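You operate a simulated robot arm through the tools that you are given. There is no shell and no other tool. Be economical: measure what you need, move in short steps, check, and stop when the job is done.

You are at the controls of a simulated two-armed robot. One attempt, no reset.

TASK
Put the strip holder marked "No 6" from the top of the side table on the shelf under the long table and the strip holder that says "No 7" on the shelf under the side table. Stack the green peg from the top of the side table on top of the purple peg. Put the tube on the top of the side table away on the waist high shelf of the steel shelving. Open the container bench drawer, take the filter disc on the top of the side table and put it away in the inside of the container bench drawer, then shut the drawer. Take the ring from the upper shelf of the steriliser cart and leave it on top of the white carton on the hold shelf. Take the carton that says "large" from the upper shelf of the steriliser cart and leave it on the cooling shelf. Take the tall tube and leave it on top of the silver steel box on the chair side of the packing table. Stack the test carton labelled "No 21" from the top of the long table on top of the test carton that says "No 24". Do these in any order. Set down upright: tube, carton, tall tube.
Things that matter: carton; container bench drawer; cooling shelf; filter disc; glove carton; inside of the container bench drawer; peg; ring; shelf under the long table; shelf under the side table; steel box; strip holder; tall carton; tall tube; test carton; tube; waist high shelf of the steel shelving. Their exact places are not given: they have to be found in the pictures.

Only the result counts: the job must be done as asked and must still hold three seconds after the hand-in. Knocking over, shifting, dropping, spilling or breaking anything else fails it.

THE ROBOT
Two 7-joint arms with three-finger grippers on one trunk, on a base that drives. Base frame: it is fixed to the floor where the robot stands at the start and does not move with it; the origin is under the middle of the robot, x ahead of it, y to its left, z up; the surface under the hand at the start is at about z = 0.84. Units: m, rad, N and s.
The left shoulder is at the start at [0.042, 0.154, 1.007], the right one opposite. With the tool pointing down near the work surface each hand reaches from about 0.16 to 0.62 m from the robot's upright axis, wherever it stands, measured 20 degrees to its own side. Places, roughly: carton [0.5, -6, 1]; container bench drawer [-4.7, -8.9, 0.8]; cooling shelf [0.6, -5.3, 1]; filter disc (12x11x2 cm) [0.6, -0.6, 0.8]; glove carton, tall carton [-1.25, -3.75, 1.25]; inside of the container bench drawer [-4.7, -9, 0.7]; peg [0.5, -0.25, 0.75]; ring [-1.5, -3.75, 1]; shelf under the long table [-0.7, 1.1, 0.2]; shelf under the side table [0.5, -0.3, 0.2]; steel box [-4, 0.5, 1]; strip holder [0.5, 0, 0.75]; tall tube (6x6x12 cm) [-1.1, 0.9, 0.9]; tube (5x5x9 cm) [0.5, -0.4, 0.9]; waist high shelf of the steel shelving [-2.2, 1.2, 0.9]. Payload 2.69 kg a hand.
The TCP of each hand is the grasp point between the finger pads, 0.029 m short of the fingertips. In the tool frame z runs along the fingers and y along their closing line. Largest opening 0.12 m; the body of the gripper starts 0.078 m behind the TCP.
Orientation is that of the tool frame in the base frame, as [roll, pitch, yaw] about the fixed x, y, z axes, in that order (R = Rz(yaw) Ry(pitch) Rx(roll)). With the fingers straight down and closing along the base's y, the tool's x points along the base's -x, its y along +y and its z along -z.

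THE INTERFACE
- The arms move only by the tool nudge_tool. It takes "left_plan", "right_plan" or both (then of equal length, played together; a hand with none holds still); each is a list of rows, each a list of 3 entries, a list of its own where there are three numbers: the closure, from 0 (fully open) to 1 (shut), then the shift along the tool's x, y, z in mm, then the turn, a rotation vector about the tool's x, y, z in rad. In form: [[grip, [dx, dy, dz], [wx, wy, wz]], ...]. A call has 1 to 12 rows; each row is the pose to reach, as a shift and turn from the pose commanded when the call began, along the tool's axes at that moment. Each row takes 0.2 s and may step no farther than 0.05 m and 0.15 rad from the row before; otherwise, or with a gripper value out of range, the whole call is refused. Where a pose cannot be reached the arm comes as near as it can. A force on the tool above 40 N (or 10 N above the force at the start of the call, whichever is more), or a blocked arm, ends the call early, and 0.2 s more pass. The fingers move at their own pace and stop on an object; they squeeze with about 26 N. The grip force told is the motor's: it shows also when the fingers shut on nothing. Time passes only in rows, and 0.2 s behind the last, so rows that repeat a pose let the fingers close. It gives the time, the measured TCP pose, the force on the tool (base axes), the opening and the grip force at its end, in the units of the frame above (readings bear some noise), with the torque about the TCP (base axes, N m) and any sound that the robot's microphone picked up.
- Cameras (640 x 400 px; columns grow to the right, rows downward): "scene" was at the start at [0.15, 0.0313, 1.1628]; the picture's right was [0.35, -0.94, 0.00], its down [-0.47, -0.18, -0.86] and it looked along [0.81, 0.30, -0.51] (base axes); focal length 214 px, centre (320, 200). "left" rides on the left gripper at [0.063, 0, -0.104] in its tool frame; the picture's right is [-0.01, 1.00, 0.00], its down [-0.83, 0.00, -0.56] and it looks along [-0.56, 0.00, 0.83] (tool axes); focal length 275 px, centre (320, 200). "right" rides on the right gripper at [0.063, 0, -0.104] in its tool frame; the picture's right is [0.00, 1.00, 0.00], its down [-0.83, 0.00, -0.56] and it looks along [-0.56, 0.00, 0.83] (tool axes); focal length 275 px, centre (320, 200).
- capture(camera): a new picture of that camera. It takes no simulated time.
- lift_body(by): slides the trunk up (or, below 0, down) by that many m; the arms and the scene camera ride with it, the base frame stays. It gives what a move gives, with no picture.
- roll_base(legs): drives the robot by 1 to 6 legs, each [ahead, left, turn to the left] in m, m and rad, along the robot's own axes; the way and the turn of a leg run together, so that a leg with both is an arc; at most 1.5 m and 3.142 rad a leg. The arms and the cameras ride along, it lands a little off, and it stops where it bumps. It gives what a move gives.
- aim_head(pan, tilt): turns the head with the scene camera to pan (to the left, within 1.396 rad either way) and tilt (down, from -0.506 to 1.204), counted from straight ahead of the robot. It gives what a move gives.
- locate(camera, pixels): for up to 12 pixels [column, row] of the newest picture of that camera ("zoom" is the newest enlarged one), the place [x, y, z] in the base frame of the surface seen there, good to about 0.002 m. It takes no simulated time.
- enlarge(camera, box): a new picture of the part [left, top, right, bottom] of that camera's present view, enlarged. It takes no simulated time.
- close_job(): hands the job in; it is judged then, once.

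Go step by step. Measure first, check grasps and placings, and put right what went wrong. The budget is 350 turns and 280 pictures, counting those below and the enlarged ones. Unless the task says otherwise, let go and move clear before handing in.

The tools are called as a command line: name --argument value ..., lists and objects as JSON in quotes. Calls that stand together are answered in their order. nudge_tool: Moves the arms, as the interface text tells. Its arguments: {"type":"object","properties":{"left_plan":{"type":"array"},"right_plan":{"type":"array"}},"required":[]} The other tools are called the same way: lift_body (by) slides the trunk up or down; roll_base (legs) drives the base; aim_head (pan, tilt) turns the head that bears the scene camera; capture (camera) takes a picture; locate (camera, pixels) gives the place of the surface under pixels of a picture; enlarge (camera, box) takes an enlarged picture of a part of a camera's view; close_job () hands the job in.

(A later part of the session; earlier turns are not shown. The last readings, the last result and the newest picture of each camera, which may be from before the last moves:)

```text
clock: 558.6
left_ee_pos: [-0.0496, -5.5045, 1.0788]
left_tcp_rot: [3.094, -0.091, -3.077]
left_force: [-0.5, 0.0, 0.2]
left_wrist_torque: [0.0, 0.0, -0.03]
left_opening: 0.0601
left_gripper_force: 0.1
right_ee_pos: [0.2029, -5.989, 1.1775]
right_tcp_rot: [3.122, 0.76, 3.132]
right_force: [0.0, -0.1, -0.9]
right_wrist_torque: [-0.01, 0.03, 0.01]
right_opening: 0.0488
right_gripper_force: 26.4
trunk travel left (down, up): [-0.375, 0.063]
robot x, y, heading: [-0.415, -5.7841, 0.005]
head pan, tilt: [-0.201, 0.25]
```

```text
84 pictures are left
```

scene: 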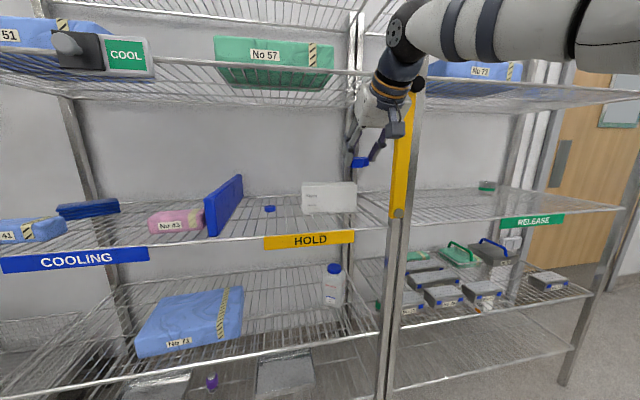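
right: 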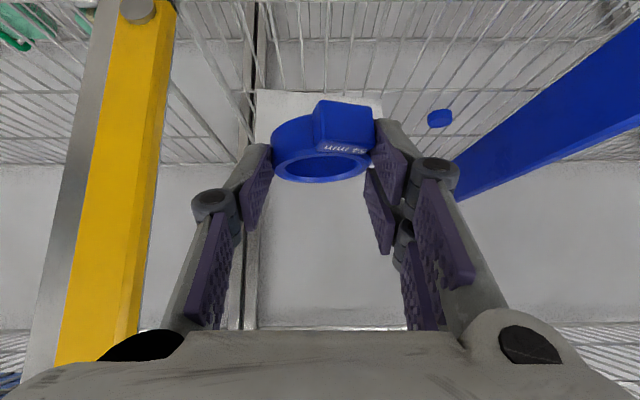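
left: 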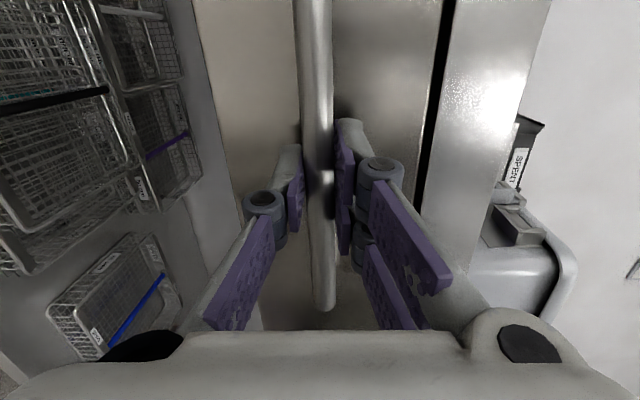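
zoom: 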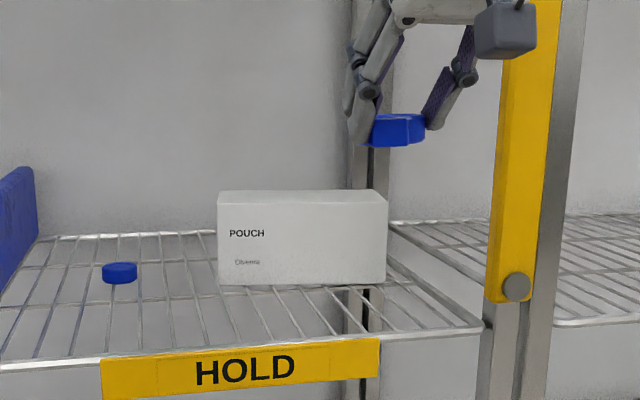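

Carton top z=1.050, centre about (0.515,−5.985). I measure the ring in the hand.

enlarge --camera "right" --box '[255, 85, 395, 195]'

locate --camera "zoom" --pixels '[[90, 250], [510, 250], [300, 325], [300, 260], [340, 130], [100, 170], [330, 70], [550, 130], [300, 225]]'

enlarge --camera "scene" --box '[335, 135, 385, 180]'

```text
3.64 times, centred on (325, 140) of right
```

zoom: 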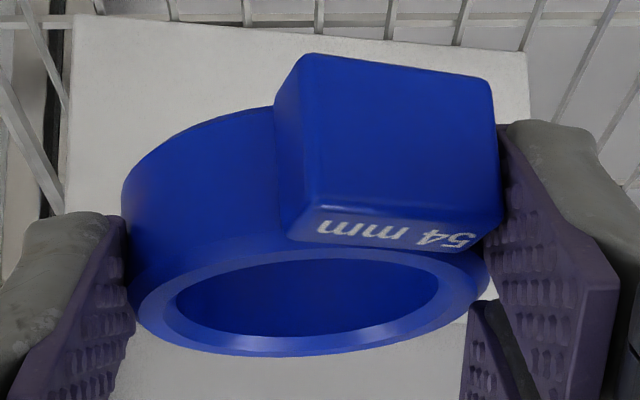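

```text
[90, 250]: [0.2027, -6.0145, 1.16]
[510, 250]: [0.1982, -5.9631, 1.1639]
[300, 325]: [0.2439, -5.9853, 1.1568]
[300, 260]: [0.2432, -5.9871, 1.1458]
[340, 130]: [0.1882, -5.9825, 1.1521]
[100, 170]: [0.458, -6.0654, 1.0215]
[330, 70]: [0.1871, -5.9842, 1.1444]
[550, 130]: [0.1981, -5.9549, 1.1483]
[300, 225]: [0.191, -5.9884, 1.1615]
```

```text
8.89 times, centred on (360, 158) of scene
```

zoom: 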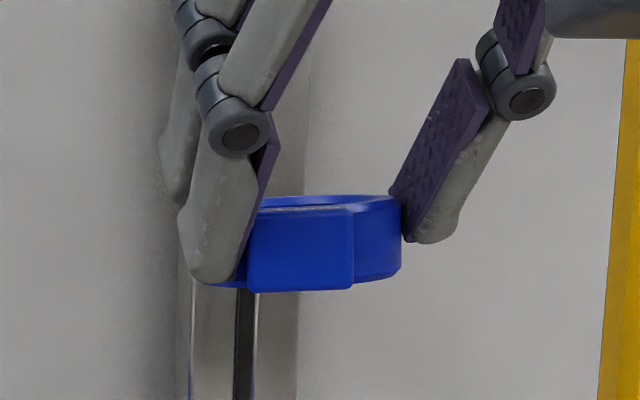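

The ring turned a little in the pads but stays level. I find its bottom height.

locate --camera "zoom" --pixels '[[300, 285], [300, 215], [390, 270], [300, 200], [260, 285], [215, 275], [425, 238]]'

```text
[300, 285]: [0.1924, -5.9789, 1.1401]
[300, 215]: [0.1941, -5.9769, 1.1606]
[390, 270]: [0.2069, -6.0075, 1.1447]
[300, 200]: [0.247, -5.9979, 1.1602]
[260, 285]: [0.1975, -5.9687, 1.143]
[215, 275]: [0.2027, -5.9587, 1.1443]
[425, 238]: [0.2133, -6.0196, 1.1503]
```

Ring bottom is 0.038 below the TCP. I lower to z≈1.105 first so the wrist passes under the upper shelf, then check the wrist height.

nudge_tool --right_plan '[[1, [17, 0, 18], [0, 0, 0]], [1, [34, 0, 36], [0, 0, 0]], [1, [49, 0, 51.5], [0, 0, 0]], [1, [49, 0, 51.5], [0, 0, 0]]]'

capture --camera "scene"

```text
clock: 559.6
left_ee_pos: [-0.0484, -5.5059, 1.0781]
left_tcp_rot: [3.095, -0.09, -3.077]
left_force: [-0.7, 0.4, 0.4]
left_wrist_torque: [0.01, 0.0, 0.02]
left_opening: 0.0601
left_gripper_force: 0.1
right_ee_pos: [0.2027, -5.9885, 1.1057]
right_tcp_rot: [3.122, 0.759, 3.131]
right_force: [0.4, -0.3, 0.3]
right_wrist_torque: [0.01, 0.03, -0.01]
right_opening: 0.0486
right_gripper_force: 25.9
trunk travel left (down, up): [-0.375, 0.063]
robot x, y, heading: [-0.411, -5.7842, 0.004]
head pan, tilt: [-0.201, 0.25]
```

```text
81 pictures are left
```

scene: 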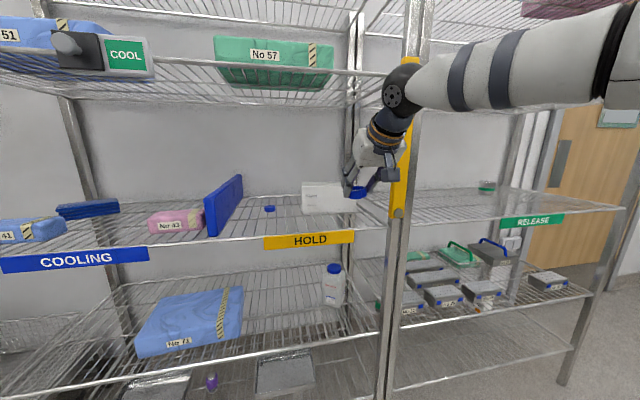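

locate --camera "scene" --pixels '[[405, 68], [400, 75], [392, 90], [440, 75], [500, 50], [600, 30], [420, 64], [412, 95]]'

```text
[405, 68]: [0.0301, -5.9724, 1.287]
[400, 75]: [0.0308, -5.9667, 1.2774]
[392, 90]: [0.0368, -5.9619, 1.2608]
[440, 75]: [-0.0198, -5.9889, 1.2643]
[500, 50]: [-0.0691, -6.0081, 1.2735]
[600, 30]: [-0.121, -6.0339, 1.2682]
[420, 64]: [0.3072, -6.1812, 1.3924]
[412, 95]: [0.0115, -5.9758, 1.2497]
```

The wrist ball tops out near 1.29, below the 1.358 rim. I drive ahead 0.28 m.

roll_base --legs '[[0.28, 0, 0]]'

capture --camera "scene"

capture --camera "right"

```text
clock: 561.5
left_ee_pos: [0.225, -5.504, 1.0766]
left_tcp_rot: [3.095, -0.091, -3.075]
left_force: [0.0, 0.5, -0.4]
left_wrist_torque: [-0.01, 0.03, -0.03]
left_opening: 0.0601
left_gripper_force: 0.1
right_ee_pos: [0.4755, -5.9867, 1.1046]
right_tcp_rot: [3.122, 0.757, 3.133]
right_force: [0.0, -0.2, -0.8]
right_wrist_torque: [0.03, -0.04, 0.01]
right_opening: 0.0487
right_gripper_force: 26.4
trunk travel left (down, up): [-0.375, 0.063]
robot x, y, heading: [-0.1407, -5.7825, -0.0]
head pan, tilt: [-0.201, 0.25]
```

```text
80 pictures are left
```

scene: 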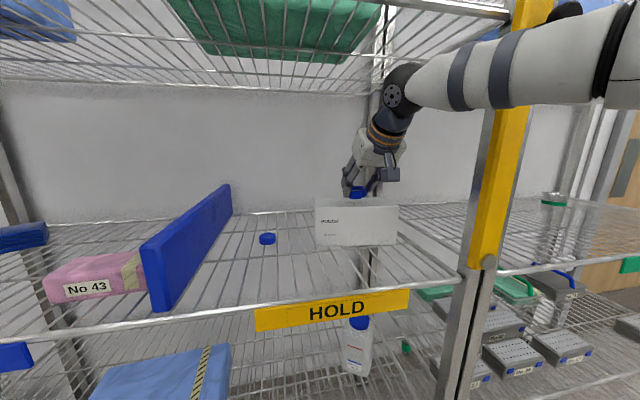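

```text
79 pictures are left
```

right: 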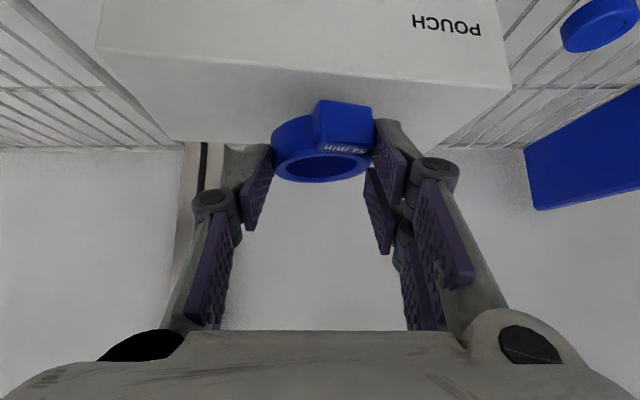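

I check ring and carton positions from this view before lowering.

locate --camera "right" --pixels '[[200, 138], [450, 140], [300, 80], [150, 60], [480, 92], [320, 178], [345, 108], [276, 155], [370, 155], [240, 138]]'

```text
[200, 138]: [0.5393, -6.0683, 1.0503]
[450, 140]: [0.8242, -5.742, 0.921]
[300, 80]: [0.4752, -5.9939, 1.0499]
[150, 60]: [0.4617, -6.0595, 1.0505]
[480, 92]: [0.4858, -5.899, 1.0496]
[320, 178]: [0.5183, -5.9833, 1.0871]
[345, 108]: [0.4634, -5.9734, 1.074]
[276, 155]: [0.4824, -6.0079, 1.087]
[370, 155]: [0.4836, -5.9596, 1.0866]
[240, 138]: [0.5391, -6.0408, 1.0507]
```

The ring needs 21 mm more ahead. I shift, then lower to contact.

nudge_tool --right_plan '[[1, [-15.2, 0, 14.5], [0, 0, 0]], [1, [-8, 0, 22], [0, 0, 0]], [1, [-5, 0, 25.2], [0, 0, 0]], [1, [-3.6, 0, 26.8], [0, 0, 0]], [1, [-2.6, 0, 27.8], [0, 0, 0]], [1, [-2.6, 0, 27.8], [0, 0, 0]]]'

enlarge --camera "scene" --box '[300, 140, 430, 260]'

```text
clock: 563.0
left_ee_pos: [0.2231, -5.5038, 1.0782]
left_tcp_rot: [3.094, -0.092, -3.075]
left_force: [0.5, 0.4, 0.1]
left_wrist_torque: [-0.05, 0.0, 0.03]
left_opening: 0.06
left_gripper_force: 0.0
right_ee_pos: [0.4952, -5.9869, 1.0879]
right_tcp_rot: [3.122, 0.759, 3.134]
right_force: [0.4, 0.3, 2.1]
right_wrist_torque: [0.04, -0.04, -0.02]
right_opening: 0.0483
right_gripper_force: 26.0
trunk travel left (down, up): [-0.375, 0.063]
robot x, y, heading: [-0.1417, -5.7838, 0.003]
head pan, tilt: [-0.201, 0.25]
```

```text
3.33 times, centred on (365, 200) of scene
```

zoom: 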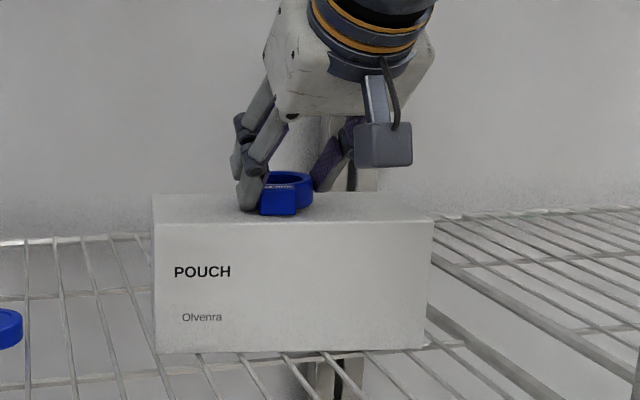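

Contact begins at 2 N. I release gently and withdraw along the tool axis.

nudge_tool --right_plan '[[0.9, [0.5, 0, 0.5], [0, 0, 0]], [0.6, [0.5, 0, 0.5], [0, 0, 0]], [0.35, [0.5, 0, 0.5], [0, 0, 0]], [0.3, [0.5, 0, 0.5], [0, 0, 0]], [0.3, [0, 0, -20], [0, 0, 0]], [0.3, [10, 0, -55], [0, 0, 0]], [0.3, [40, 0, -85], [0, 0, 0]], [0.3, [70, 0, -115], [0, 0, 0]]]'

enlarge --camera "scene" --box '[300, 140, 430, 260]'

```text
clock: 564.8
left_ee_pos: [0.2237, -5.5037, 1.0786]
left_tcp_rot: [3.094, -0.092, -3.076]
left_force: [0.3, -0.8, -0.3]
left_wrist_torque: [-0.03, -0.04, 0.04]
left_opening: 0.06
left_gripper_force: 0.0
right_ee_pos: [0.3633, -5.9867, 1.1239]
right_tcp_rot: [3.122, 0.759, 3.131]
right_force: [0.4, -0.2, 0.7]
right_wrist_torque: [-0.04, -0.01, 0.0]
right_opening: 0.084
right_gripper_force: 0.0
trunk travel left (down, up): [-0.375, 0.063]
robot x, y, heading: [-0.141, -5.785, -0.001]
head pan, tilt: [-0.201, 0.25]
```

```text
3.33 times, centred on (365, 200) of scene
```

zoom: 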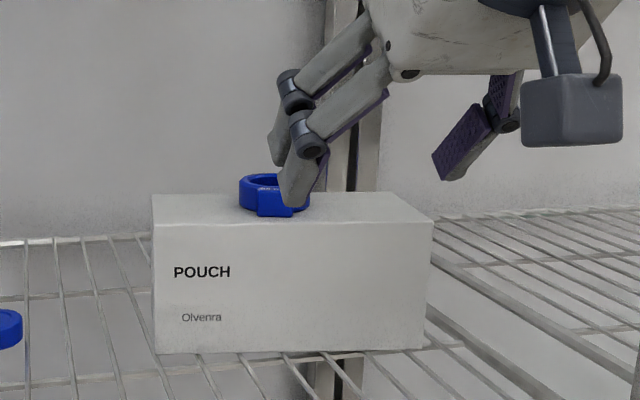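

The ring rests on the carton. I back off and check it and the cooling shelf.

roll_base --legs '[[-0.45, 0, 0]]'

aim_head --pan 0.2 --tilt 0.25

capture --camera "scene"

locate --camera "scene" --pixels '[[320, 232], [370, 232], [310, 240], [345, 238], [395, 235], [330, 205], [420, 180], [260, 240], [330, 250], [300, 85], [405, 220]]'

```text
clock: 567.5
left_ee_pos: [-0.2237, -5.5056, 1.0794]
left_tcp_rot: [3.094, -0.09, -3.076]
left_force: [0.2, -0.1, -0.1]
left_wrist_torque: [-0.03, -0.01, -0.01]
left_opening: 0.0596
left_gripper_force: 0.1
right_ee_pos: [-0.0851, -5.9883, 1.1203]
right_tcp_rot: [3.122, 0.759, 3.131]
right_force: [-0.1, 0.2, 0.8]
right_wrist_torque: [-0.02, -0.02, -0.01]
right_opening: 0.0842
right_gripper_force: 0.0
trunk travel left (down, up): [-0.375, 0.063]
robot x, y, heading: [-0.59, -5.7852, -0.0]
head pan, tilt: [-0.201, 0.25]
```

```text
clock: 568.3
left_ee_pos: [-0.222, -5.5052, 1.0781]
left_tcp_rot: [3.093, -0.09, -3.077]
left_force: [0.2, 0.4, -0.4]
left_wrist_torque: [0.02, 0.01, 0.0]
left_opening: 0.0599
left_gripper_force: 0.1
right_ee_pos: [-0.084, -5.9887, 1.1222]
right_tcp_rot: [3.123, 0.76, 3.131]
right_force: [0.0, -0.1, -0.6]
right_wrist_torque: [0.0, 0.01, -0.02]
right_opening: 0.0842
right_gripper_force: 0.1
trunk travel left (down, up): [-0.375, 0.063]
robot x, y, heading: [-0.5886, -5.7853, 0.002]
head pan, tilt: [0.201, 0.25]
```

```text
76 pictures are left
```

scene: 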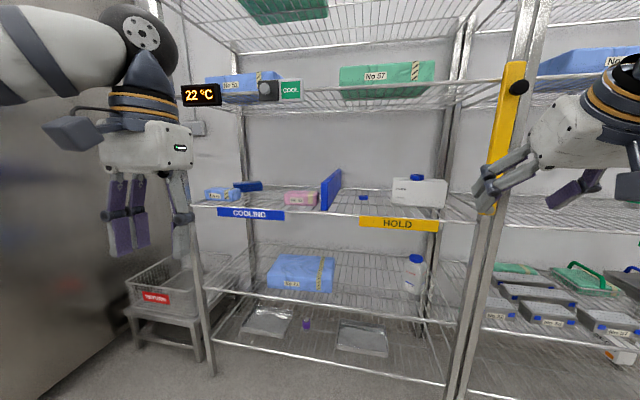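

```text
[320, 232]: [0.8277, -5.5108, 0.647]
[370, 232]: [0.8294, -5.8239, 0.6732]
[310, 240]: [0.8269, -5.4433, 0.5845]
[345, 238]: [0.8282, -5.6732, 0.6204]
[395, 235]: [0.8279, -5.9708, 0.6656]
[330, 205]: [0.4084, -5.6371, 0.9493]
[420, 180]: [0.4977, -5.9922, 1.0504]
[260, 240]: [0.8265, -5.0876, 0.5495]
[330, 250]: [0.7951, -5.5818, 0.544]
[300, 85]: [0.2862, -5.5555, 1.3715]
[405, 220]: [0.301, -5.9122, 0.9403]
```

The ring sits on the pouch carton at (416,178). I zoom on the cooling section.

enlarge --camera "scene" --box '[190, 160, 450, 240]'

locate --camera "zoom" --pixels '[[40, 178], [128, 178], [235, 195], [315, 190], [180, 190], [185, 210], [330, 210], [175, 165], [120, 160], [210, 170], [345, 160], [320, 205]]'

```text
2.46 times, centred on (320, 200) of scene
```

zoom: 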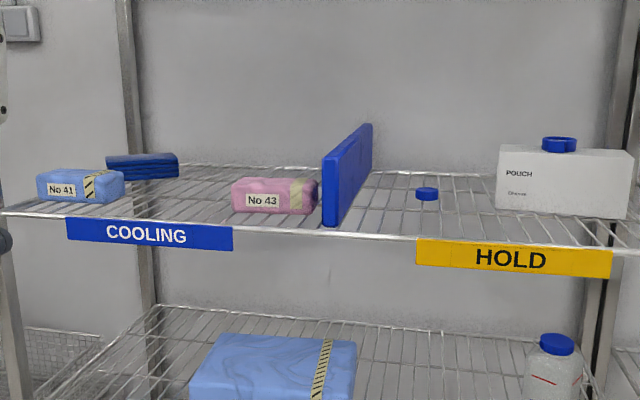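

```text
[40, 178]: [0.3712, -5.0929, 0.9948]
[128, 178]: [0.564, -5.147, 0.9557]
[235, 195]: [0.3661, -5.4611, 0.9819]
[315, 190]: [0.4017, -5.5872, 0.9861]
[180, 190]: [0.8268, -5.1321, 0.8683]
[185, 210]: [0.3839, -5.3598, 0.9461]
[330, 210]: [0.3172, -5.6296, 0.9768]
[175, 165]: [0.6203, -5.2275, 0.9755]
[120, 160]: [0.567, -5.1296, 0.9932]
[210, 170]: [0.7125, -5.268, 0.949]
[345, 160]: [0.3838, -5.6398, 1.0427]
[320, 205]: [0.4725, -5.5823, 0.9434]
```

No 41 and No 43 leave y −5.27 to −5.45 free on the cooling shelf, which suits the carton. I go back to the cart's far side, turned about 0.9 rad, to grip LARGE by its depth from its left.

roll_base --legs '[[-1.15, 0, 0], [0, 0.85, 0], [0, 0, 0.9]]'

nudge_tool --left_plan '[[0, [-10, -10, 0], [0, 0, 0.138]], [0, [-20, -20, 0], [0, 0, 0.276]], [0, [-30, -30, 0], [0, 0, 0.414]], [0, [-40, -40, 0], [0, 0, 0.552]], [0, [-50, -50, 0], [0, 0, 0.69]], [0, [-60, -60, 0], [0, 0, 0.828]], [0, [-70, -70, 0], [0, 0, 0.965]]]' --right_plan '[[0.5, [20, 0, -15], [0, 0.11, 0]], [0.5, [40, 0, -30], [0, 0.22, 0]], [0.5, [60, 0, -45], [0, 0.33, 0]], [0.5, [80, 0, -60], [0, 0.44, 0]], [0.5, [90, -20, -75], [0, 0.55, 0]], [0.5, [100, -40, -90], [0, 0.66, 0]], [0.5, [110, -60, -105], [0, 0.76, 0]]]'

aim_head --pan -0.2 --tilt 0.3

capture --camera "scene"

```text
clock: 583.0
left_ee_pos: [-1.7127, -4.477, 1.0789]
left_tcp_rot: [3.094, -0.091, -2.207]
left_force: [0.4, -1.2, 0.2]
left_wrist_torque: [0.02, 0.0, -0.01]
left_opening: 0.0598
left_gripper_force: 0.1
right_ee_pos: [-1.254, -4.6824, 1.1226]
right_tcp_rot: [3.124, 0.757, -2.281]
right_force: [0.1, -0.5, 0.8]
right_wrist_torque: [0.0, -0.02, -0.01]
right_opening: 0.084
right_gripper_force: 0.1
trunk travel left (down, up): [-0.375, 0.063]
robot x, y, heading: [-1.7352, -4.9359, 0.873]
head pan, tilt: [0.201, 0.25]
```

```text
clock: 584.6
left_ee_pos: [-1.621, -4.5253, 1.0328]
left_tcp_rot: [-3.094, -0.088, 3.111]
left_force: [0.2, -1.0, 1.0]
left_wrist_torque: [-0.01, 0.02, 0.03]
left_opening: 0.1197
left_gripper_force: 0.1
left hand out of reach, approached as far as the arm can: row 5, 6, 7
right_ee_pos: [-1.3065, -4.8279, 1.1054]
right_tcp_rot: [3.126, -0.003, -2.266]
right_force: [-0.2, -0.6, 0.1]
right_wrist_torque: [-0.03, 0.0, 0.02]
right_opening: 0.0601
right_gripper_force: 0.1
right hand out of reach, approached as far as the arm can: row 7
trunk travel left (down, up): [-0.375, 0.063]
robot x, y, heading: [-1.7298, -4.9377, 0.873]
head pan, tilt: [0.201, 0.25]
```

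```text
clock: 585.4
left_ee_pos: [-1.6218, -4.526, 1.0345]
left_tcp_rot: [-3.095, -0.088, 3.113]
left_force: [0.4, 0.0, 0.2]
left_wrist_torque: [0.0, -0.02, 0.02]
left_opening: 0.1202
left_gripper_force: 0.0
right_ee_pos: [-1.3074, -4.8281, 1.1055]
right_tcp_rot: [3.129, 0.0, -2.269]
right_force: [-0.5, -0.3, 0.4]
right_wrist_torque: [-0.01, -0.02, -0.01]
right_opening: 0.0601
right_gripper_force: 0.1
trunk travel left (down, up): [-0.375, 0.063]
robot x, y, heading: [-1.7315, -4.9371, 0.878]
head pan, tilt: [-0.201, 0.3]
```

```text
74 pictures are left
```

scene: 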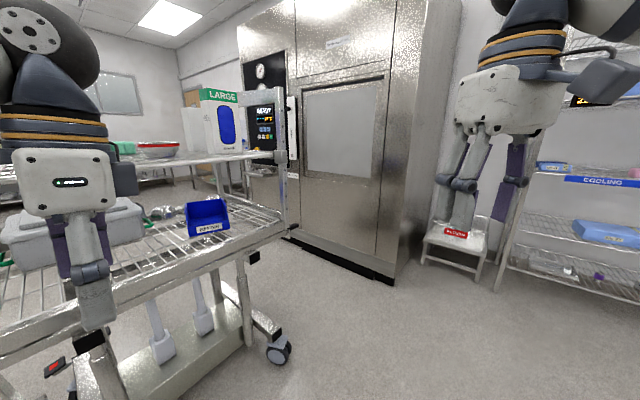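

The yaw came out right. I now pitch the left tool up to nearly level, pointing along +x, while raising it.

nudge_tool --left_plan '[[0, [-25, 0, -20], [0, -0.135, 0]], [0, [-50, 0, -40], [0, -0.27, 0]], [0, [-75, 0, -60], [0, -0.405, 0]], [0, [-100, 0, -80], [0, -0.54, 0]], [0, [-125, 0, -100], [0, -0.675, 0]], [0, [-150, 0, -120], [0, -0.81, 0]], [0, [-175, 0, -140], [0, -0.945, 0]], [0, [-200, 0, -160], [0, -1.08, 0]], [0, [-225, 0, -180], [0, -1.215, 0]], [0, [-250, 0, -200], [0, -1.35, 0]], [0, [-270, 0, -220], [0, -1.485, 0]], [0, [-270, 0, -220], [0, -1.485, 0]]]'

capture --camera "scene"

```text
clock: 588.0
left_ee_pos: [-1.3312, -4.5241, 1.2286]
left_tcp_rot: [-2.87, 1.39, -2.905]
left_force: [0.1, -0.1, 1.0]
left_wrist_torque: [0.01, -0.03, -0.04]
left_opening: 0.1202
left_gripper_force: 0.0
right_ee_pos: [-1.3073, -4.8274, 1.1059]
right_tcp_rot: [3.128, 0.0, -2.268]
right_force: [0.1, 0.4, -0.1]
right_wrist_torque: [0.01, -0.02, 0.02]
right_opening: 0.0602
right_gripper_force: 0.0
trunk travel left (down, up): [-0.375, 0.063]
robot x, y, heading: [-1.7349, -4.9351, 0.874]
head pan, tilt: [-0.201, 0.3]
```

```text
73 pictures are left
```

scene: 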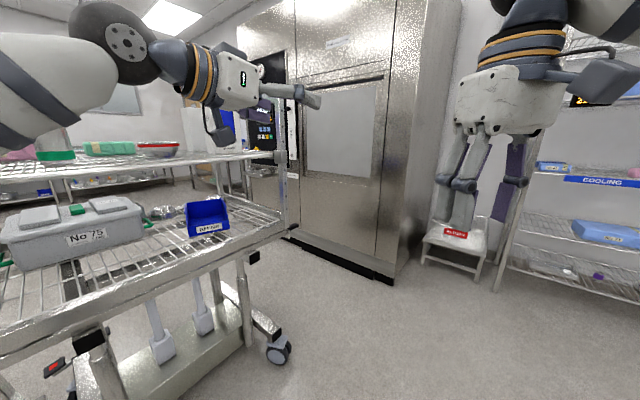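

The hand is level and reachable. I check obstacles along the cart's edge before sliding in: the black lever at (88,342) and the corner.

locate --camera "scene" --pixels '[[88, 342], [55, 367], [100, 385], [252, 257], [280, 350], [160, 345], [150, 290], [157, 150], [55, 153], [235, 98]]'

```text
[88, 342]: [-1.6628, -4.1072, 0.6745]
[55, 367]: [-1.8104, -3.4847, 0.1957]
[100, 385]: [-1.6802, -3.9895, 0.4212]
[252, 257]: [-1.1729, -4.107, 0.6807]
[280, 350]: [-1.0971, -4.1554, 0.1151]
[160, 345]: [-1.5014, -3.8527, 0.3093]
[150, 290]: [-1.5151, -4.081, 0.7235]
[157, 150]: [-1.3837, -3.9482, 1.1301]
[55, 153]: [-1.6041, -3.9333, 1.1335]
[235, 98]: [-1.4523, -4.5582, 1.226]
```

All cart edges are at y≈−4.1. I raise 50 mm and fix the small yaw, then slide in diagonally.

nudge_tool --left_plan '[[0, [-25, 0, -4], [-0.018, 0, 0]], [0, [-49, 0, -9], [-0.036, 0, 0]], [0, [-49, 0, -9], [-0.036, 0, 0]]]'

roll_base --legs '[[0.426, 0.239, 0]]'

capture --camera "scene"

capture --camera "left"

```text
clock: 588.8
left_ee_pos: [-1.3324, -4.5221, 1.268]
left_tcp_rot: [-2.898, 1.388, -2.903]
left_force: [-0.4, -0.4, 0.0]
left_wrist_torque: [0.01, 0.0, 0.01]
left_opening: 0.12
left_gripper_force: 0.0
left hand out of reach, approached as far as the arm can: row 2, 3
right_ee_pos: [-1.3076, -4.8276, 1.1054]
right_tcp_rot: [3.128, 0.0, -2.268]
right_force: [0.9, -1.0, 0.8]
right_wrist_torque: [-0.01, 0.02, 0.0]
right_opening: 0.06
right_gripper_force: 0.1
trunk travel left (down, up): [-0.375, 0.063]
robot x, y, heading: [-1.7314, -4.9371, 0.874]
head pan, tilt: [-0.201, 0.3]
```

```text
clock: 591.7
left_ee_pos: [-1.2533, -4.1073, 1.3093]
left_tcp_rot: [2.944, 1.423, 2.933]
left_force: [1.0, 0.5, -0.5]
left_wrist_torque: [0.03, 0.0, 0.0]
left_opening: 0.12
left_gripper_force: 0.0
right_ee_pos: [-1.2228, -4.3945, 1.1161]
right_tcp_rot: [3.106, 0.038, -2.275]
right_force: [-0.9, -0.4, -0.6]
right_wrist_torque: [0.03, -0.04, -0.02]
right_opening: 0.0602
right_gripper_force: 0.1
trunk travel left (down, up): [-0.375, 0.063]
robot x, y, heading: [-1.6477, -4.4616, 0.866]
head pan, tilt: [-0.201, 0.3]
```

```text
72 pictures are left
```

scene: 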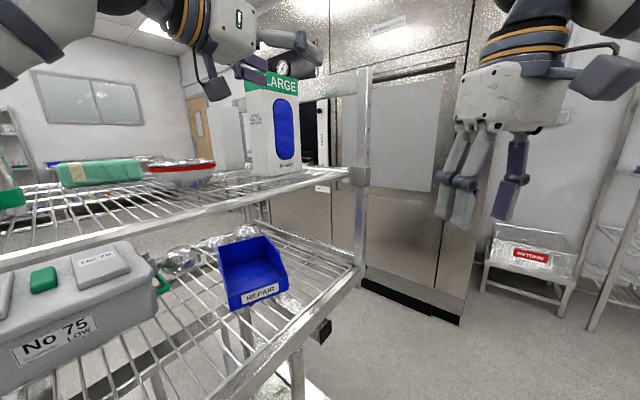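

```text
71 pictures are left
```

left: 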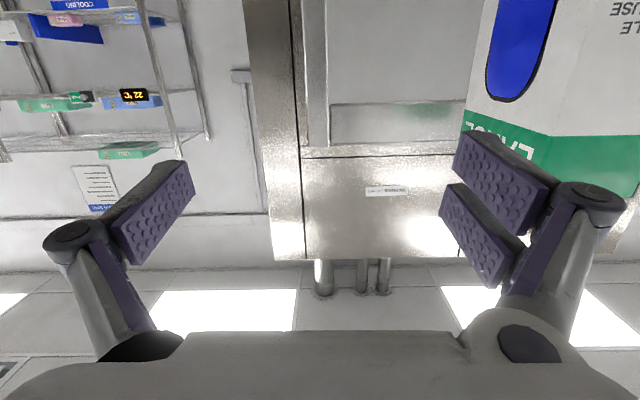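

Both hands lag about 5 cm behind where they should be. I look around for contact before moving further.

nudge_tool --left_plan '[[0, [0, 0, 0], [0, 0, 0]], [0, [0, 0, 0], [0, 0, 0]]]'

aim_head --pan 0.5 --tilt 0.4

capture --camera "scene"

```text
clock: 592.5
left_ee_pos: [-1.2575, -4.1005, 1.3207]
left_tcp_rot: [2.797, 1.444, 2.783]
left_force: [0.3, -0.2, 0.7]
left_wrist_torque: [-0.02, -0.07, 0.0]
left_opening: 0.12
left_gripper_force: 0.0
right_ee_pos: [-1.2212, -4.3775, 1.1078]
right_tcp_rot: [3.115, 0.015, -2.271]
right_force: [-0.2, 0.1, 0.2]
right_wrist_torque: [0.02, 0.01, 0.01]
right_opening: 0.0598
right_gripper_force: 0.1
trunk travel left (down, up): [-0.375, 0.063]
robot x, y, heading: [-1.646, -4.4662, 0.87]
head pan, tilt: [-0.201, 0.3]
stopped in row 2 (left hand): the arm was blocked; the commanded pose is now the measured one
```

```text
clock: 593.6
left_ee_pos: [-1.2587, -4.0997, 1.3199]
left_tcp_rot: [2.804, 1.441, 2.791]
left_force: [0.5, 1.0, -0.4]
left_wrist_torque: [0.02, -0.01, 0.0]
left_opening: 0.1199
left_gripper_force: 0.0
right_ee_pos: [-1.2211, -4.3777, 1.1088]
right_tcp_rot: [3.114, 0.016, -2.272]
right_force: [-0.5, 0.6, 0.1]
right_wrist_torque: [-0.01, -0.02, -0.04]
right_opening: 0.0599
right_gripper_force: 0.0
trunk travel left (down, up): [-0.375, 0.063]
robot x, y, heading: [-1.6487, -4.4641, 0.869]
head pan, tilt: [0.499, 0.4]
```

```text
70 pictures are left
```

scene: 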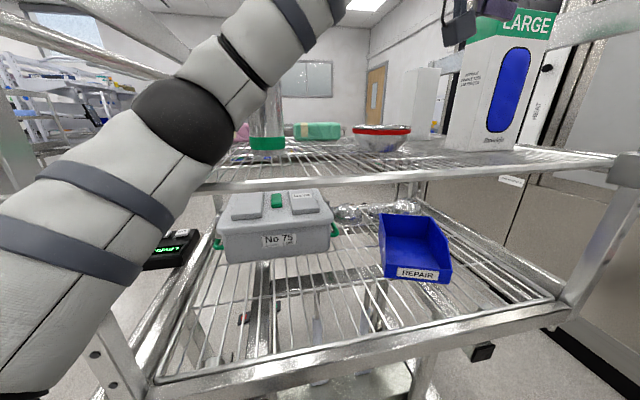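

The left elbow ball at (185,120) is against the upper shelf's edge. I back straight off, then check nothing shifted and where the elbow lies.

roll_base --legs '[[-0.19, -0.13, 0]]'

capture --camera "scene"

locate --camera "scene" --pixels '[[190, 115], [160, 140], [130, 170], [245, 80], [250, 190], [480, 165], [300, 140], [390, 140]]'

```text
clock: 595.3
left_ee_pos: [-1.2764, -4.2966, 1.3026]
left_tcp_rot: [3.081, 1.433, 3.066]
left_force: [0.6, -0.3, 0.7]
left_wrist_torque: [0.02, 0.04, 0.01]
left_opening: 0.1201
left_gripper_force: 0.0
right_ee_pos: [-1.2431, -4.5835, 1.1057]
right_tcp_rot: [3.128, -0.001, -2.272]
right_force: [0.1, 0.1, -0.6]
right_wrist_torque: [0.02, -0.03, 0.0]
right_opening: 0.0601
right_gripper_force: 0.1
trunk travel left (down, up): [-0.375, 0.063]
robot x, y, heading: [-1.6717, -4.6871, 0.871]
head pan, tilt: [0.499, 0.4]
```

```text
69 pictures are left
```

scene: 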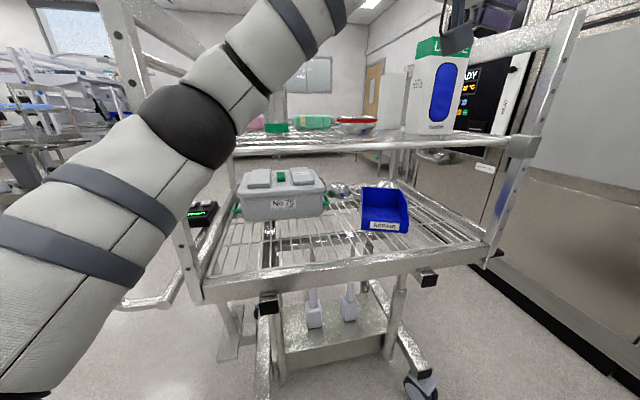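

```text
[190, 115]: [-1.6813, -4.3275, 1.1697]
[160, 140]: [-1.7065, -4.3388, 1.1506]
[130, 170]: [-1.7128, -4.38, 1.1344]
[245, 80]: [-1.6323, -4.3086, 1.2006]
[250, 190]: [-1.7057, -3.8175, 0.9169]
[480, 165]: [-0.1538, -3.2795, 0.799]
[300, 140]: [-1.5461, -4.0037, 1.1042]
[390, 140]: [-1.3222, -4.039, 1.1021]
```

The elbow rides too low and too far over the shelf at this heading. I step away, face the cart squarely and raise the trunk, so the elbow stays outside the cart.

roll_base --legs '[[0.07, -0.4, 0], [0, 0, 0.7]]'

lift_body --by 0.06

nudge_tool --left_plan '[[0, [10, 0, -5], [0.14, 0, 0]], [0, [20, 0, -10], [0.28, 0, 0]], [0, [30, 0, -15], [0.42, 0, 0]], [0, [40, 0, -20], [0.56, 0, 0]], [0, [50, 0, -25], [0.7, 0, 0]], [0, [50, 0, -25], [0.7, 0, 0]]]'

capture --camera "scene"

```text
clock: 600.8
left_ee_pos: [-1.2733, -4.342, 1.3019]
left_tcp_rot: [3.084, 1.434, -2.514]
left_force: [1.5, 0.5, 0.1]
left_wrist_torque: [0.02, 0.01, -0.02]
left_opening: 0.1199
left_gripper_force: 0.0
right_ee_pos: [-1.061, -4.5396, 1.1049]
right_tcp_rot: [3.13, -0.001, -1.572]
right_force: [0.1, 0.5, -0.6]
right_wrist_torque: [-0.02, -0.01, 0.04]
right_opening: 0.0601
right_gripper_force: 0.1
trunk travel left (down, up): [-0.375, 0.063]
robot x, y, heading: [-1.3203, -4.8996, 1.571]
head pan, tilt: [0.499, 0.4]
```

```text
clock: 601.8
left_ee_pos: [-1.274, -4.4563, 1.4739]
left_tcp_rot: [1.513, 1.389, 2.214]
left_force: [-0.5, 0.2, -0.9]
left_wrist_torque: [0.04, -0.04, -0.04]
left_opening: 0.1199
left_gripper_force: 0.0
right_ee_pos: [-1.0606, -4.5387, 1.1646]
right_tcp_rot: [3.126, 0.0, -1.573]
right_force: [-0.2, 0.5, -0.1]
right_wrist_torque: [-0.05, 0.0, 0.01]
right_opening: 0.0599
right_gripper_force: 0.1
trunk travel left (down, up): [-0.435, 0.003]
robot x, y, heading: [-1.3204, -4.8967, 1.569]
head pan, tilt: [0.499, 0.4]
```

```text
clock: 603.2
left_ee_pos: [-1.2493, -4.6359, 1.3725]
left_tcp_rot: [2.254, 1.422, 2.31]
left_force: [0.8, 0.1, -0.6]
left_wrist_torque: [0.02, 0.02, 0.01]
left_opening: 0.1198
left_gripper_force: 0.1
left hand out of reach, approached as far as the arm can: row 1, 2, 3, 4, 5, 6
right_ee_pos: [-1.0617, -4.54, 1.166]
right_tcp_rot: [3.13, 0.001, -1.573]
right_force: [0.1, -0.4, 0.2]
right_wrist_torque: [0.0, -0.04, 0.02]
right_opening: 0.06
right_gripper_force: 0.0
trunk travel left (down, up): [-0.435, 0.003]
robot x, y, heading: [-1.3185, -4.8947, 1.566]
head pan, tilt: [0.499, 0.4]
```

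```text
68 pictures are left
```

scene: 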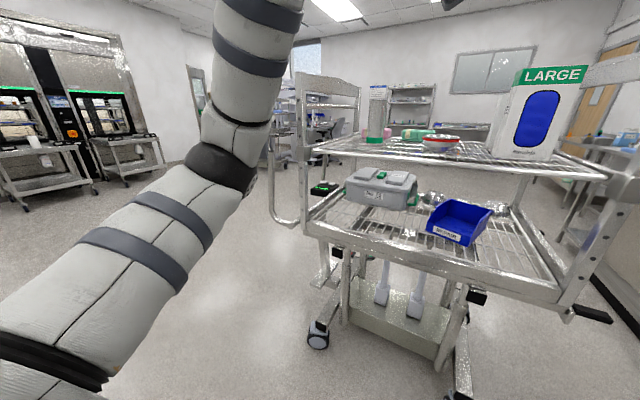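

The hand points along +x again but too close in. I extend it ahead (+y) and lower it.

nudge_tool --left_plan '[[0, [15, 45, 0], [0, 0, 0]], [0, [30, 90, 0], [0, 0, 0]], [0, [45, 135, 0], [0, 0, 0]], [0, [60, 180, 0], [0, 0, 0]], [0, [75, 220, 0], [0, 0, 0]], [0, [75, 220, 0], [0, 0, 0]]]'

aim_head --pan 0.1 --tilt 0.2

capture --camera "scene"

```text
clock: 604.6
left_ee_pos: [-1.2468, -4.6239, 1.336]
left_tcp_rot: [2.256, 1.424, 2.314]
left_force: [-0.3, 0.0, 1.2]
left_wrist_torque: [0.0, 0.0, 0.01]
left_opening: 0.1198
left_gripper_force: 0.1
left hand out of reach, approached as far as the arm can: row 1, 2, 3, 4, 5, 6
right_ee_pos: [-1.0606, -4.5396, 1.1664]
right_tcp_rot: [3.127, 0.0, -1.573]
right_force: [-0.1, 0.2, 0.2]
right_wrist_torque: [-0.01, 0.01, -0.01]
right_opening: 0.06
right_gripper_force: 0.1
trunk travel left (down, up): [-0.435, 0.003]
robot x, y, heading: [-1.3203, -4.8956, 1.567]
head pan, tilt: [0.499, 0.4]
```

```text
clock: 605.5
left_ee_pos: [-1.2455, -4.6254, 1.335]
left_tcp_rot: [2.256, 1.424, 2.315]
left_force: [-0.3, 0.4, -0.8]
left_wrist_torque: [0.0, 0.01, -0.01]
left_opening: 0.12
left_gripper_force: 0.0
right_ee_pos: [-1.0611, -4.5409, 1.1666]
right_tcp_rot: [3.127, 0.0, -1.572]
right_force: [-0.2, -0.3, -0.3]
right_wrist_torque: [0.0, -0.01, -0.01]
right_opening: 0.0601
right_gripper_force: 0.2
trunk travel left (down, up): [-0.435, 0.003]
robot x, y, heading: [-1.3208, -4.8997, 1.566]
head pan, tilt: [0.099, 0.201]
```

```text
67 pictures are left
```

scene: 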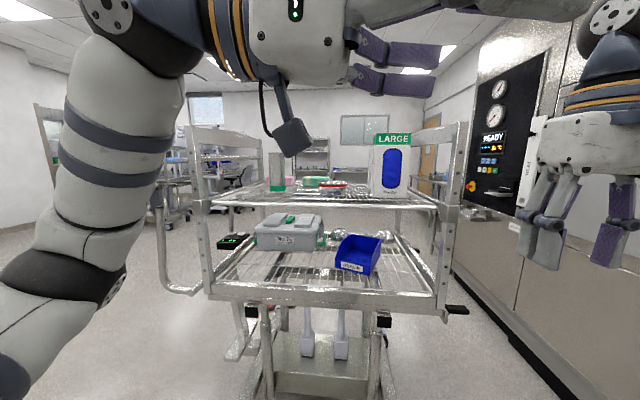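

A wrist limit blocks that. The earlier heading worked, so I turn back to about 0.92 rad with the trunk kept high, which lifts the elbow.

roll_base --legs '[[0, 0, -0.65]]'

nudge_tool --left_plan '[[0, [7, 40, 0], [-0.09, 0, 0]], [0, [14, 80, 0], [-0.18, 0, 0]], [0, [21, 120, 0], [-0.27, 0, 0]], [0, [28, 160, 0], [-0.36, 0, 0]], [0, [35, 200, 0], [-0.45, 0, 0]], [0, [42, 240, 0], [-0.54, 0, 0]], [0, [50, 280, 0], [-0.6, 0, 0]], [0, [50, 280, 0], [-0.6, 0, 0]]]'

capture --camera "scene"

```text
clock: 607.7
left_ee_pos: [-1.0938, -4.7266, 1.3357]
left_tcp_rot: [2.258, 1.422, 1.655]
left_force: [-0.4, 0.6, -0.7]
left_wrist_torque: [-0.02, -0.02, 0.0]
left_opening: 0.1202
left_gripper_force: 0.1
right_ee_pos: [-0.8966, -4.7738, 1.1663]
right_tcp_rot: [3.129, 0.0, -2.233]
right_force: [-0.7, 0.1, 0.1]
right_wrist_torque: [-0.03, -0.01, 0.03]
right_opening: 0.0599
right_gripper_force: 0.0
trunk travel left (down, up): [-0.435, 0.003]
robot x, y, heading: [-1.3176, -4.8993, 0.908]
head pan, tilt: [0.099, 0.201]
```

```text
clock: 609.5
left_ee_pos: [-0.9194, -4.5345, 1.3158]
left_tcp_rot: [1.314, 1.456, 1.33]
left_force: [1.3, -1.3, -1.3]
left_wrist_torque: [0.02, -0.03, 0.04]
left_opening: 0.1194
left_gripper_force: 0.0
left hand out of reach, approached as far as the arm can: row 1, 2, 3, 4, 5, 6, 7, 8
right_ee_pos: [-0.8941, -4.7748, 1.1651]
right_tcp_rot: [3.127, -0.001, -2.233]
right_force: [0.5, -0.3, -0.5]
right_wrist_torque: [0.05, 0.08, 0.02]
right_opening: 0.0598
right_gripper_force: 0.0
trunk travel left (down, up): [-0.435, 0.003]
robot x, y, heading: [-1.321, -4.9007, 0.908]
head pan, tilt: [0.099, 0.201]
```

```text
66 pictures are left
```

scene: 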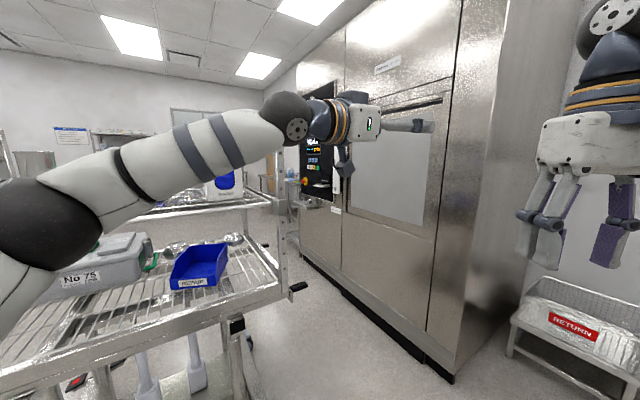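

The hand is extended, level and pointing +x. I check the elbow height.

locate --camera "scene" --pixels '[[50, 200], [80, 230], [60, 255], [150, 165], [100, 190], [290, 110], [230, 195], [200, 195]]'

```text
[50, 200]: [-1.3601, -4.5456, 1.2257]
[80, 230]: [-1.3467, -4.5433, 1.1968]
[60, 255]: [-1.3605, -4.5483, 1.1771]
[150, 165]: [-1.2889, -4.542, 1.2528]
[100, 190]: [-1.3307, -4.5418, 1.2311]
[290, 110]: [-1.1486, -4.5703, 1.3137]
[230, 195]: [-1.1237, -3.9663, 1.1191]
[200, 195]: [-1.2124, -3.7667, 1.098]
```

Swinging in like this would put the forearm over the metal cylinder. A steeper tool, about 30° down, with a heading of 1.2 should keep the forearm high and clear. I try that pose here, away from the cart.

roll_base --legs '[[0, 0, 0.29]]'

nudge_tool --left_plan '[[0, [0, 5, -10], [0.07, 0.1, 0]], [0, [0, 10, -20], [0.14, 0.2, 0]], [0, [0, 15, -30], [0.21, 0.3, 0]], [0, [0, 15, -40], [0.29, 0.4, 0]], [0, [0, 15, -40], [0.29, 0.4, 0]]]'

capture --camera "scene"

```text
clock: 610.8
left_ee_pos: [-1.0439, -4.4348, 1.3138]
left_tcp_rot: [1.319, 1.458, 1.622]
left_force: [-0.2, 0.2, 0.0]
left_wrist_torque: [0.0, -0.03, 0.02]
left_opening: 0.1201
left_gripper_force: 0.1
right_ee_pos: [-0.9503, -4.6558, 1.1652]
right_tcp_rot: [3.127, -0.001, -1.941]
right_force: [-0.8, -0.1, 0.3]
right_wrist_torque: [0.01, -0.03, 0.02]
right_opening: 0.06
right_gripper_force: 0.1
trunk travel left (down, up): [-0.435, 0.003]
robot x, y, heading: [-1.3194, -4.8952, 1.2]
head pan, tilt: [0.099, 0.201]
```

```text
clock: 612.0
left_ee_pos: [-1.1118, -4.5428, 1.2822]
left_tcp_rot: [3.009, 1.17, 3.042]
left_force: [0.5, 0.4, 0.2]
left_wrist_torque: [-0.02, -0.02, 0.02]
left_opening: 0.1198
left_gripper_force: 0.0
left hand out of reach, approached as far as the arm can: row 1, 2, 3, 4, 5
right_ee_pos: [-0.9486, -4.6573, 1.1675]
right_tcp_rot: [3.126, -0.001, -1.942]
right_force: [0.2, -0.4, 0.0]
right_wrist_torque: [0.01, 0.01, -0.03]
right_opening: 0.0601
right_gripper_force: 0.1
trunk travel left (down, up): [-0.435, 0.003]
robot x, y, heading: [-1.317, -4.8964, 1.204]
head pan, tilt: [0.099, 0.201]
```

```text
65 pictures are left
```

scene: 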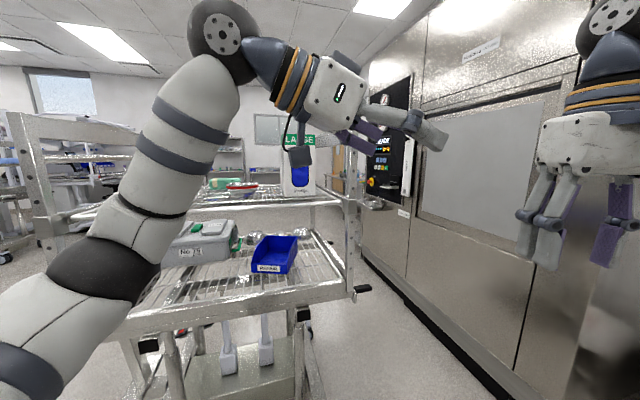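

This pose is close; it needs 0.13 m more reach toward +y. I try extending from here.

nudge_tool --left_plan '[[0, [0, 30, 0], [0, 0, 0]], [0, [0, 60, 0], [0, 0, 0]], [0, [0, 90, 0], [0, 0, 0]], [0, [0, 125, 0], [0, 0, 0]], [0, [0, 125, 0], [0, 0, 0]]]'

```text
clock: 613.2
left_ee_pos: [-1.1273, -4.5387, 1.2742]
left_tcp_rot: [3.006, 1.17, 3.045]
left_force: [-0.7, 0.3, 0.6]
left_wrist_torque: [-0.01, -0.02, 0.02]
left_opening: 0.1199
left_gripper_force: 0.1
left hand out of reach, approached as far as the arm can: row 1, 2, 3, 4, 5
right_ee_pos: [-0.9497, -4.6572, 1.1657]
right_tcp_rot: [3.127, -0.001, -1.94]
right_force: [0.5, 0.0, -0.1]
right_wrist_torque: [0.0, -0.01, 0.0]
right_opening: 0.0601
right_gripper_force: 0.0
trunk travel left (down, up): [-0.435, 0.003]
robot x, y, heading: [-1.3173, -4.8958, 1.2]
head pan, tilt: [0.099, 0.201]
```

The wrist can't bend that far when extended. Instead I'll approach at about 25° to the carton: the closing fingers will square the carton to the hand. First I check this elbow's height.

locate --camera "scene" --pixels '[[105, 265], [130, 255], [70, 270], [150, 270], [235, 60], [180, 150], [300, 185], [290, 150]]'

nudge_tool --left_plan '[[0, [0, 10, 10], [-0.14, 0, 0]], [0, [0, 20, 20], [-0.28, 0, 0]], [0, [-5, 40, 30], [-0.42, -0.07, 0]], [0, [-10, 60, 40], [-0.44, -0.14, 0]], [0, [-15, 80, 50], [-0.44, -0.2, 0]], [0, [-15, 80, 50], [-0.44, -0.2, 0]]]'

capture --camera "scene"

```text
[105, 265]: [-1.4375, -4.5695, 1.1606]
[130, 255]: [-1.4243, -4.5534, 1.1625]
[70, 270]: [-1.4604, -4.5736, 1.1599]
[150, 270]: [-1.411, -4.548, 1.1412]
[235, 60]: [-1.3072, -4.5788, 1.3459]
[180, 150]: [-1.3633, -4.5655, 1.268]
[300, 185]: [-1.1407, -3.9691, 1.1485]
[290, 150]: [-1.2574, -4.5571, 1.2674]
```

```text
refused: row 3 steps farther than a row can; nothing moved
```

```text
64 pictures are left
```

scene: 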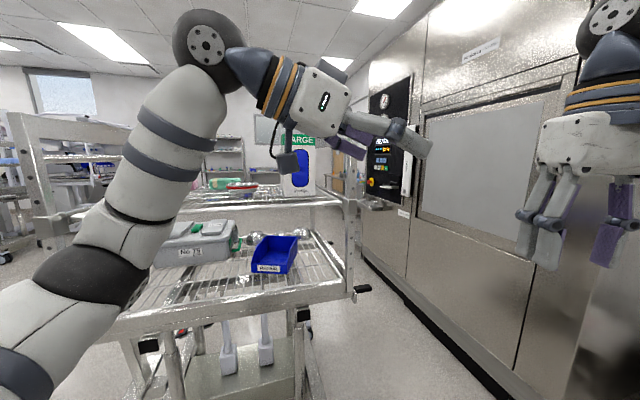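

One row's turn was too large. I redo it with smaller steps.

nudge_tool --left_plan '[[0, [0, 10, 5], [-0.11, -0.05, 0]], [0, [0, 25, 10], [-0.22, -0.1, 0]], [0, [-5, 40, 20], [-0.33, -0.15, 0]], [0, [-10, 60, 30], [-0.44, -0.2, 0]], [0, [-15, 90, 40], [-0.44, -0.2, 0]], [0, [-15, 120, 50], [-0.44, -0.2, 0]], [0, [-15, 120, 50], [-0.44, -0.2, 0]]]'

capture --camera "scene"

```text
clock: 614.8
left_ee_pos: [-1.082, -4.4109, 1.2759]
left_tcp_rot: [2.251, 1.342, 2.715]
left_force: [-0.4, -0.7, 0.7]
left_wrist_torque: [-0.02, 0.01, 0.01]
left_opening: 0.1199
left_gripper_force: 0.1
right_ee_pos: [-0.9492, -4.6564, 1.1665]
right_tcp_rot: [3.126, 0.002, -1.941]
right_force: [0.4, 0.6, 0.3]
right_wrist_torque: [0.02, -0.02, 0.01]
right_opening: 0.0597
right_gripper_force: 0.0
trunk travel left (down, up): [-0.435, 0.003]
robot x, y, heading: [-1.3155, -4.8979, 1.202]
head pan, tilt: [0.099, 0.201]
```

```text
63 pictures are left
```

scene: 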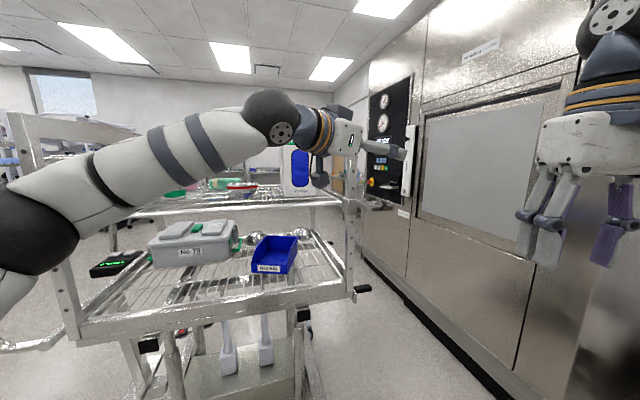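

Reached cleanly with the tool at about 26°. I locate ball, forearm and elbow in this pose.

locate --camera "scene" --pixels '[[270, 115], [200, 145], [120, 180], [60, 215], [30, 240], [50, 265], [270, 145], [130, 205]]'

```text
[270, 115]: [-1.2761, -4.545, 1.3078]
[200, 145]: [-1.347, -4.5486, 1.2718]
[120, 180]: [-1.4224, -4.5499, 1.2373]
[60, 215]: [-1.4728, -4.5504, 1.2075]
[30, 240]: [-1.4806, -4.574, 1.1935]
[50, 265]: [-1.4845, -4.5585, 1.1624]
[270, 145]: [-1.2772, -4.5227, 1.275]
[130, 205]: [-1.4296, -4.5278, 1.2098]
```

The forearm would still lie along the cylinder when folded. More extension straightens it, so I reach 0.11 m further toward +y here and ease the tool heading to about 0.34.

nudge_tool --left_plan '[[0, [0, 25, 12], [0, 0, 0]], [0, [0, 50, 24], [0.03, 0, 0]], [0, [0, 75, 36], [0.06, 0, 0]], [0, [0, 98, 47], [0.09, 0, 0]], [0, [0, 98, 47], [0.12, 0, 0]], [0, [0, 98, 47], [0.12, 0, 0]]]'

capture --camera "scene"

```text
clock: 616.2
left_ee_pos: [-1.0805, -4.3656, 1.2794]
left_tcp_rot: [2.279, 1.344, 2.718]
left_force: [-0.3, -0.1, -0.6]
left_wrist_torque: [0.0, 0.01, 0.02]
left_opening: 0.12
left_gripper_force: 0.1
left hand out of reach, approached as far as the arm can: row 2, 3, 4, 5, 6
right_ee_pos: [-0.9497, -4.6557, 1.1654]
right_tcp_rot: [3.129, -0.002, -1.942]
right_force: [0.5, 0.3, -0.2]
right_wrist_torque: [0.02, 0.01, 0.04]
right_opening: 0.0601
right_gripper_force: 0.0
trunk travel left (down, up): [-0.435, 0.003]
robot x, y, heading: [-1.322, -4.8995, 1.199]
head pan, tilt: [0.099, 0.201]
```

```text
62 pictures are left
```

scene: 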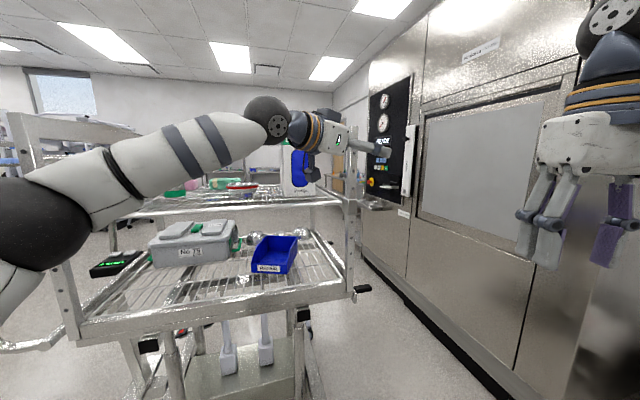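

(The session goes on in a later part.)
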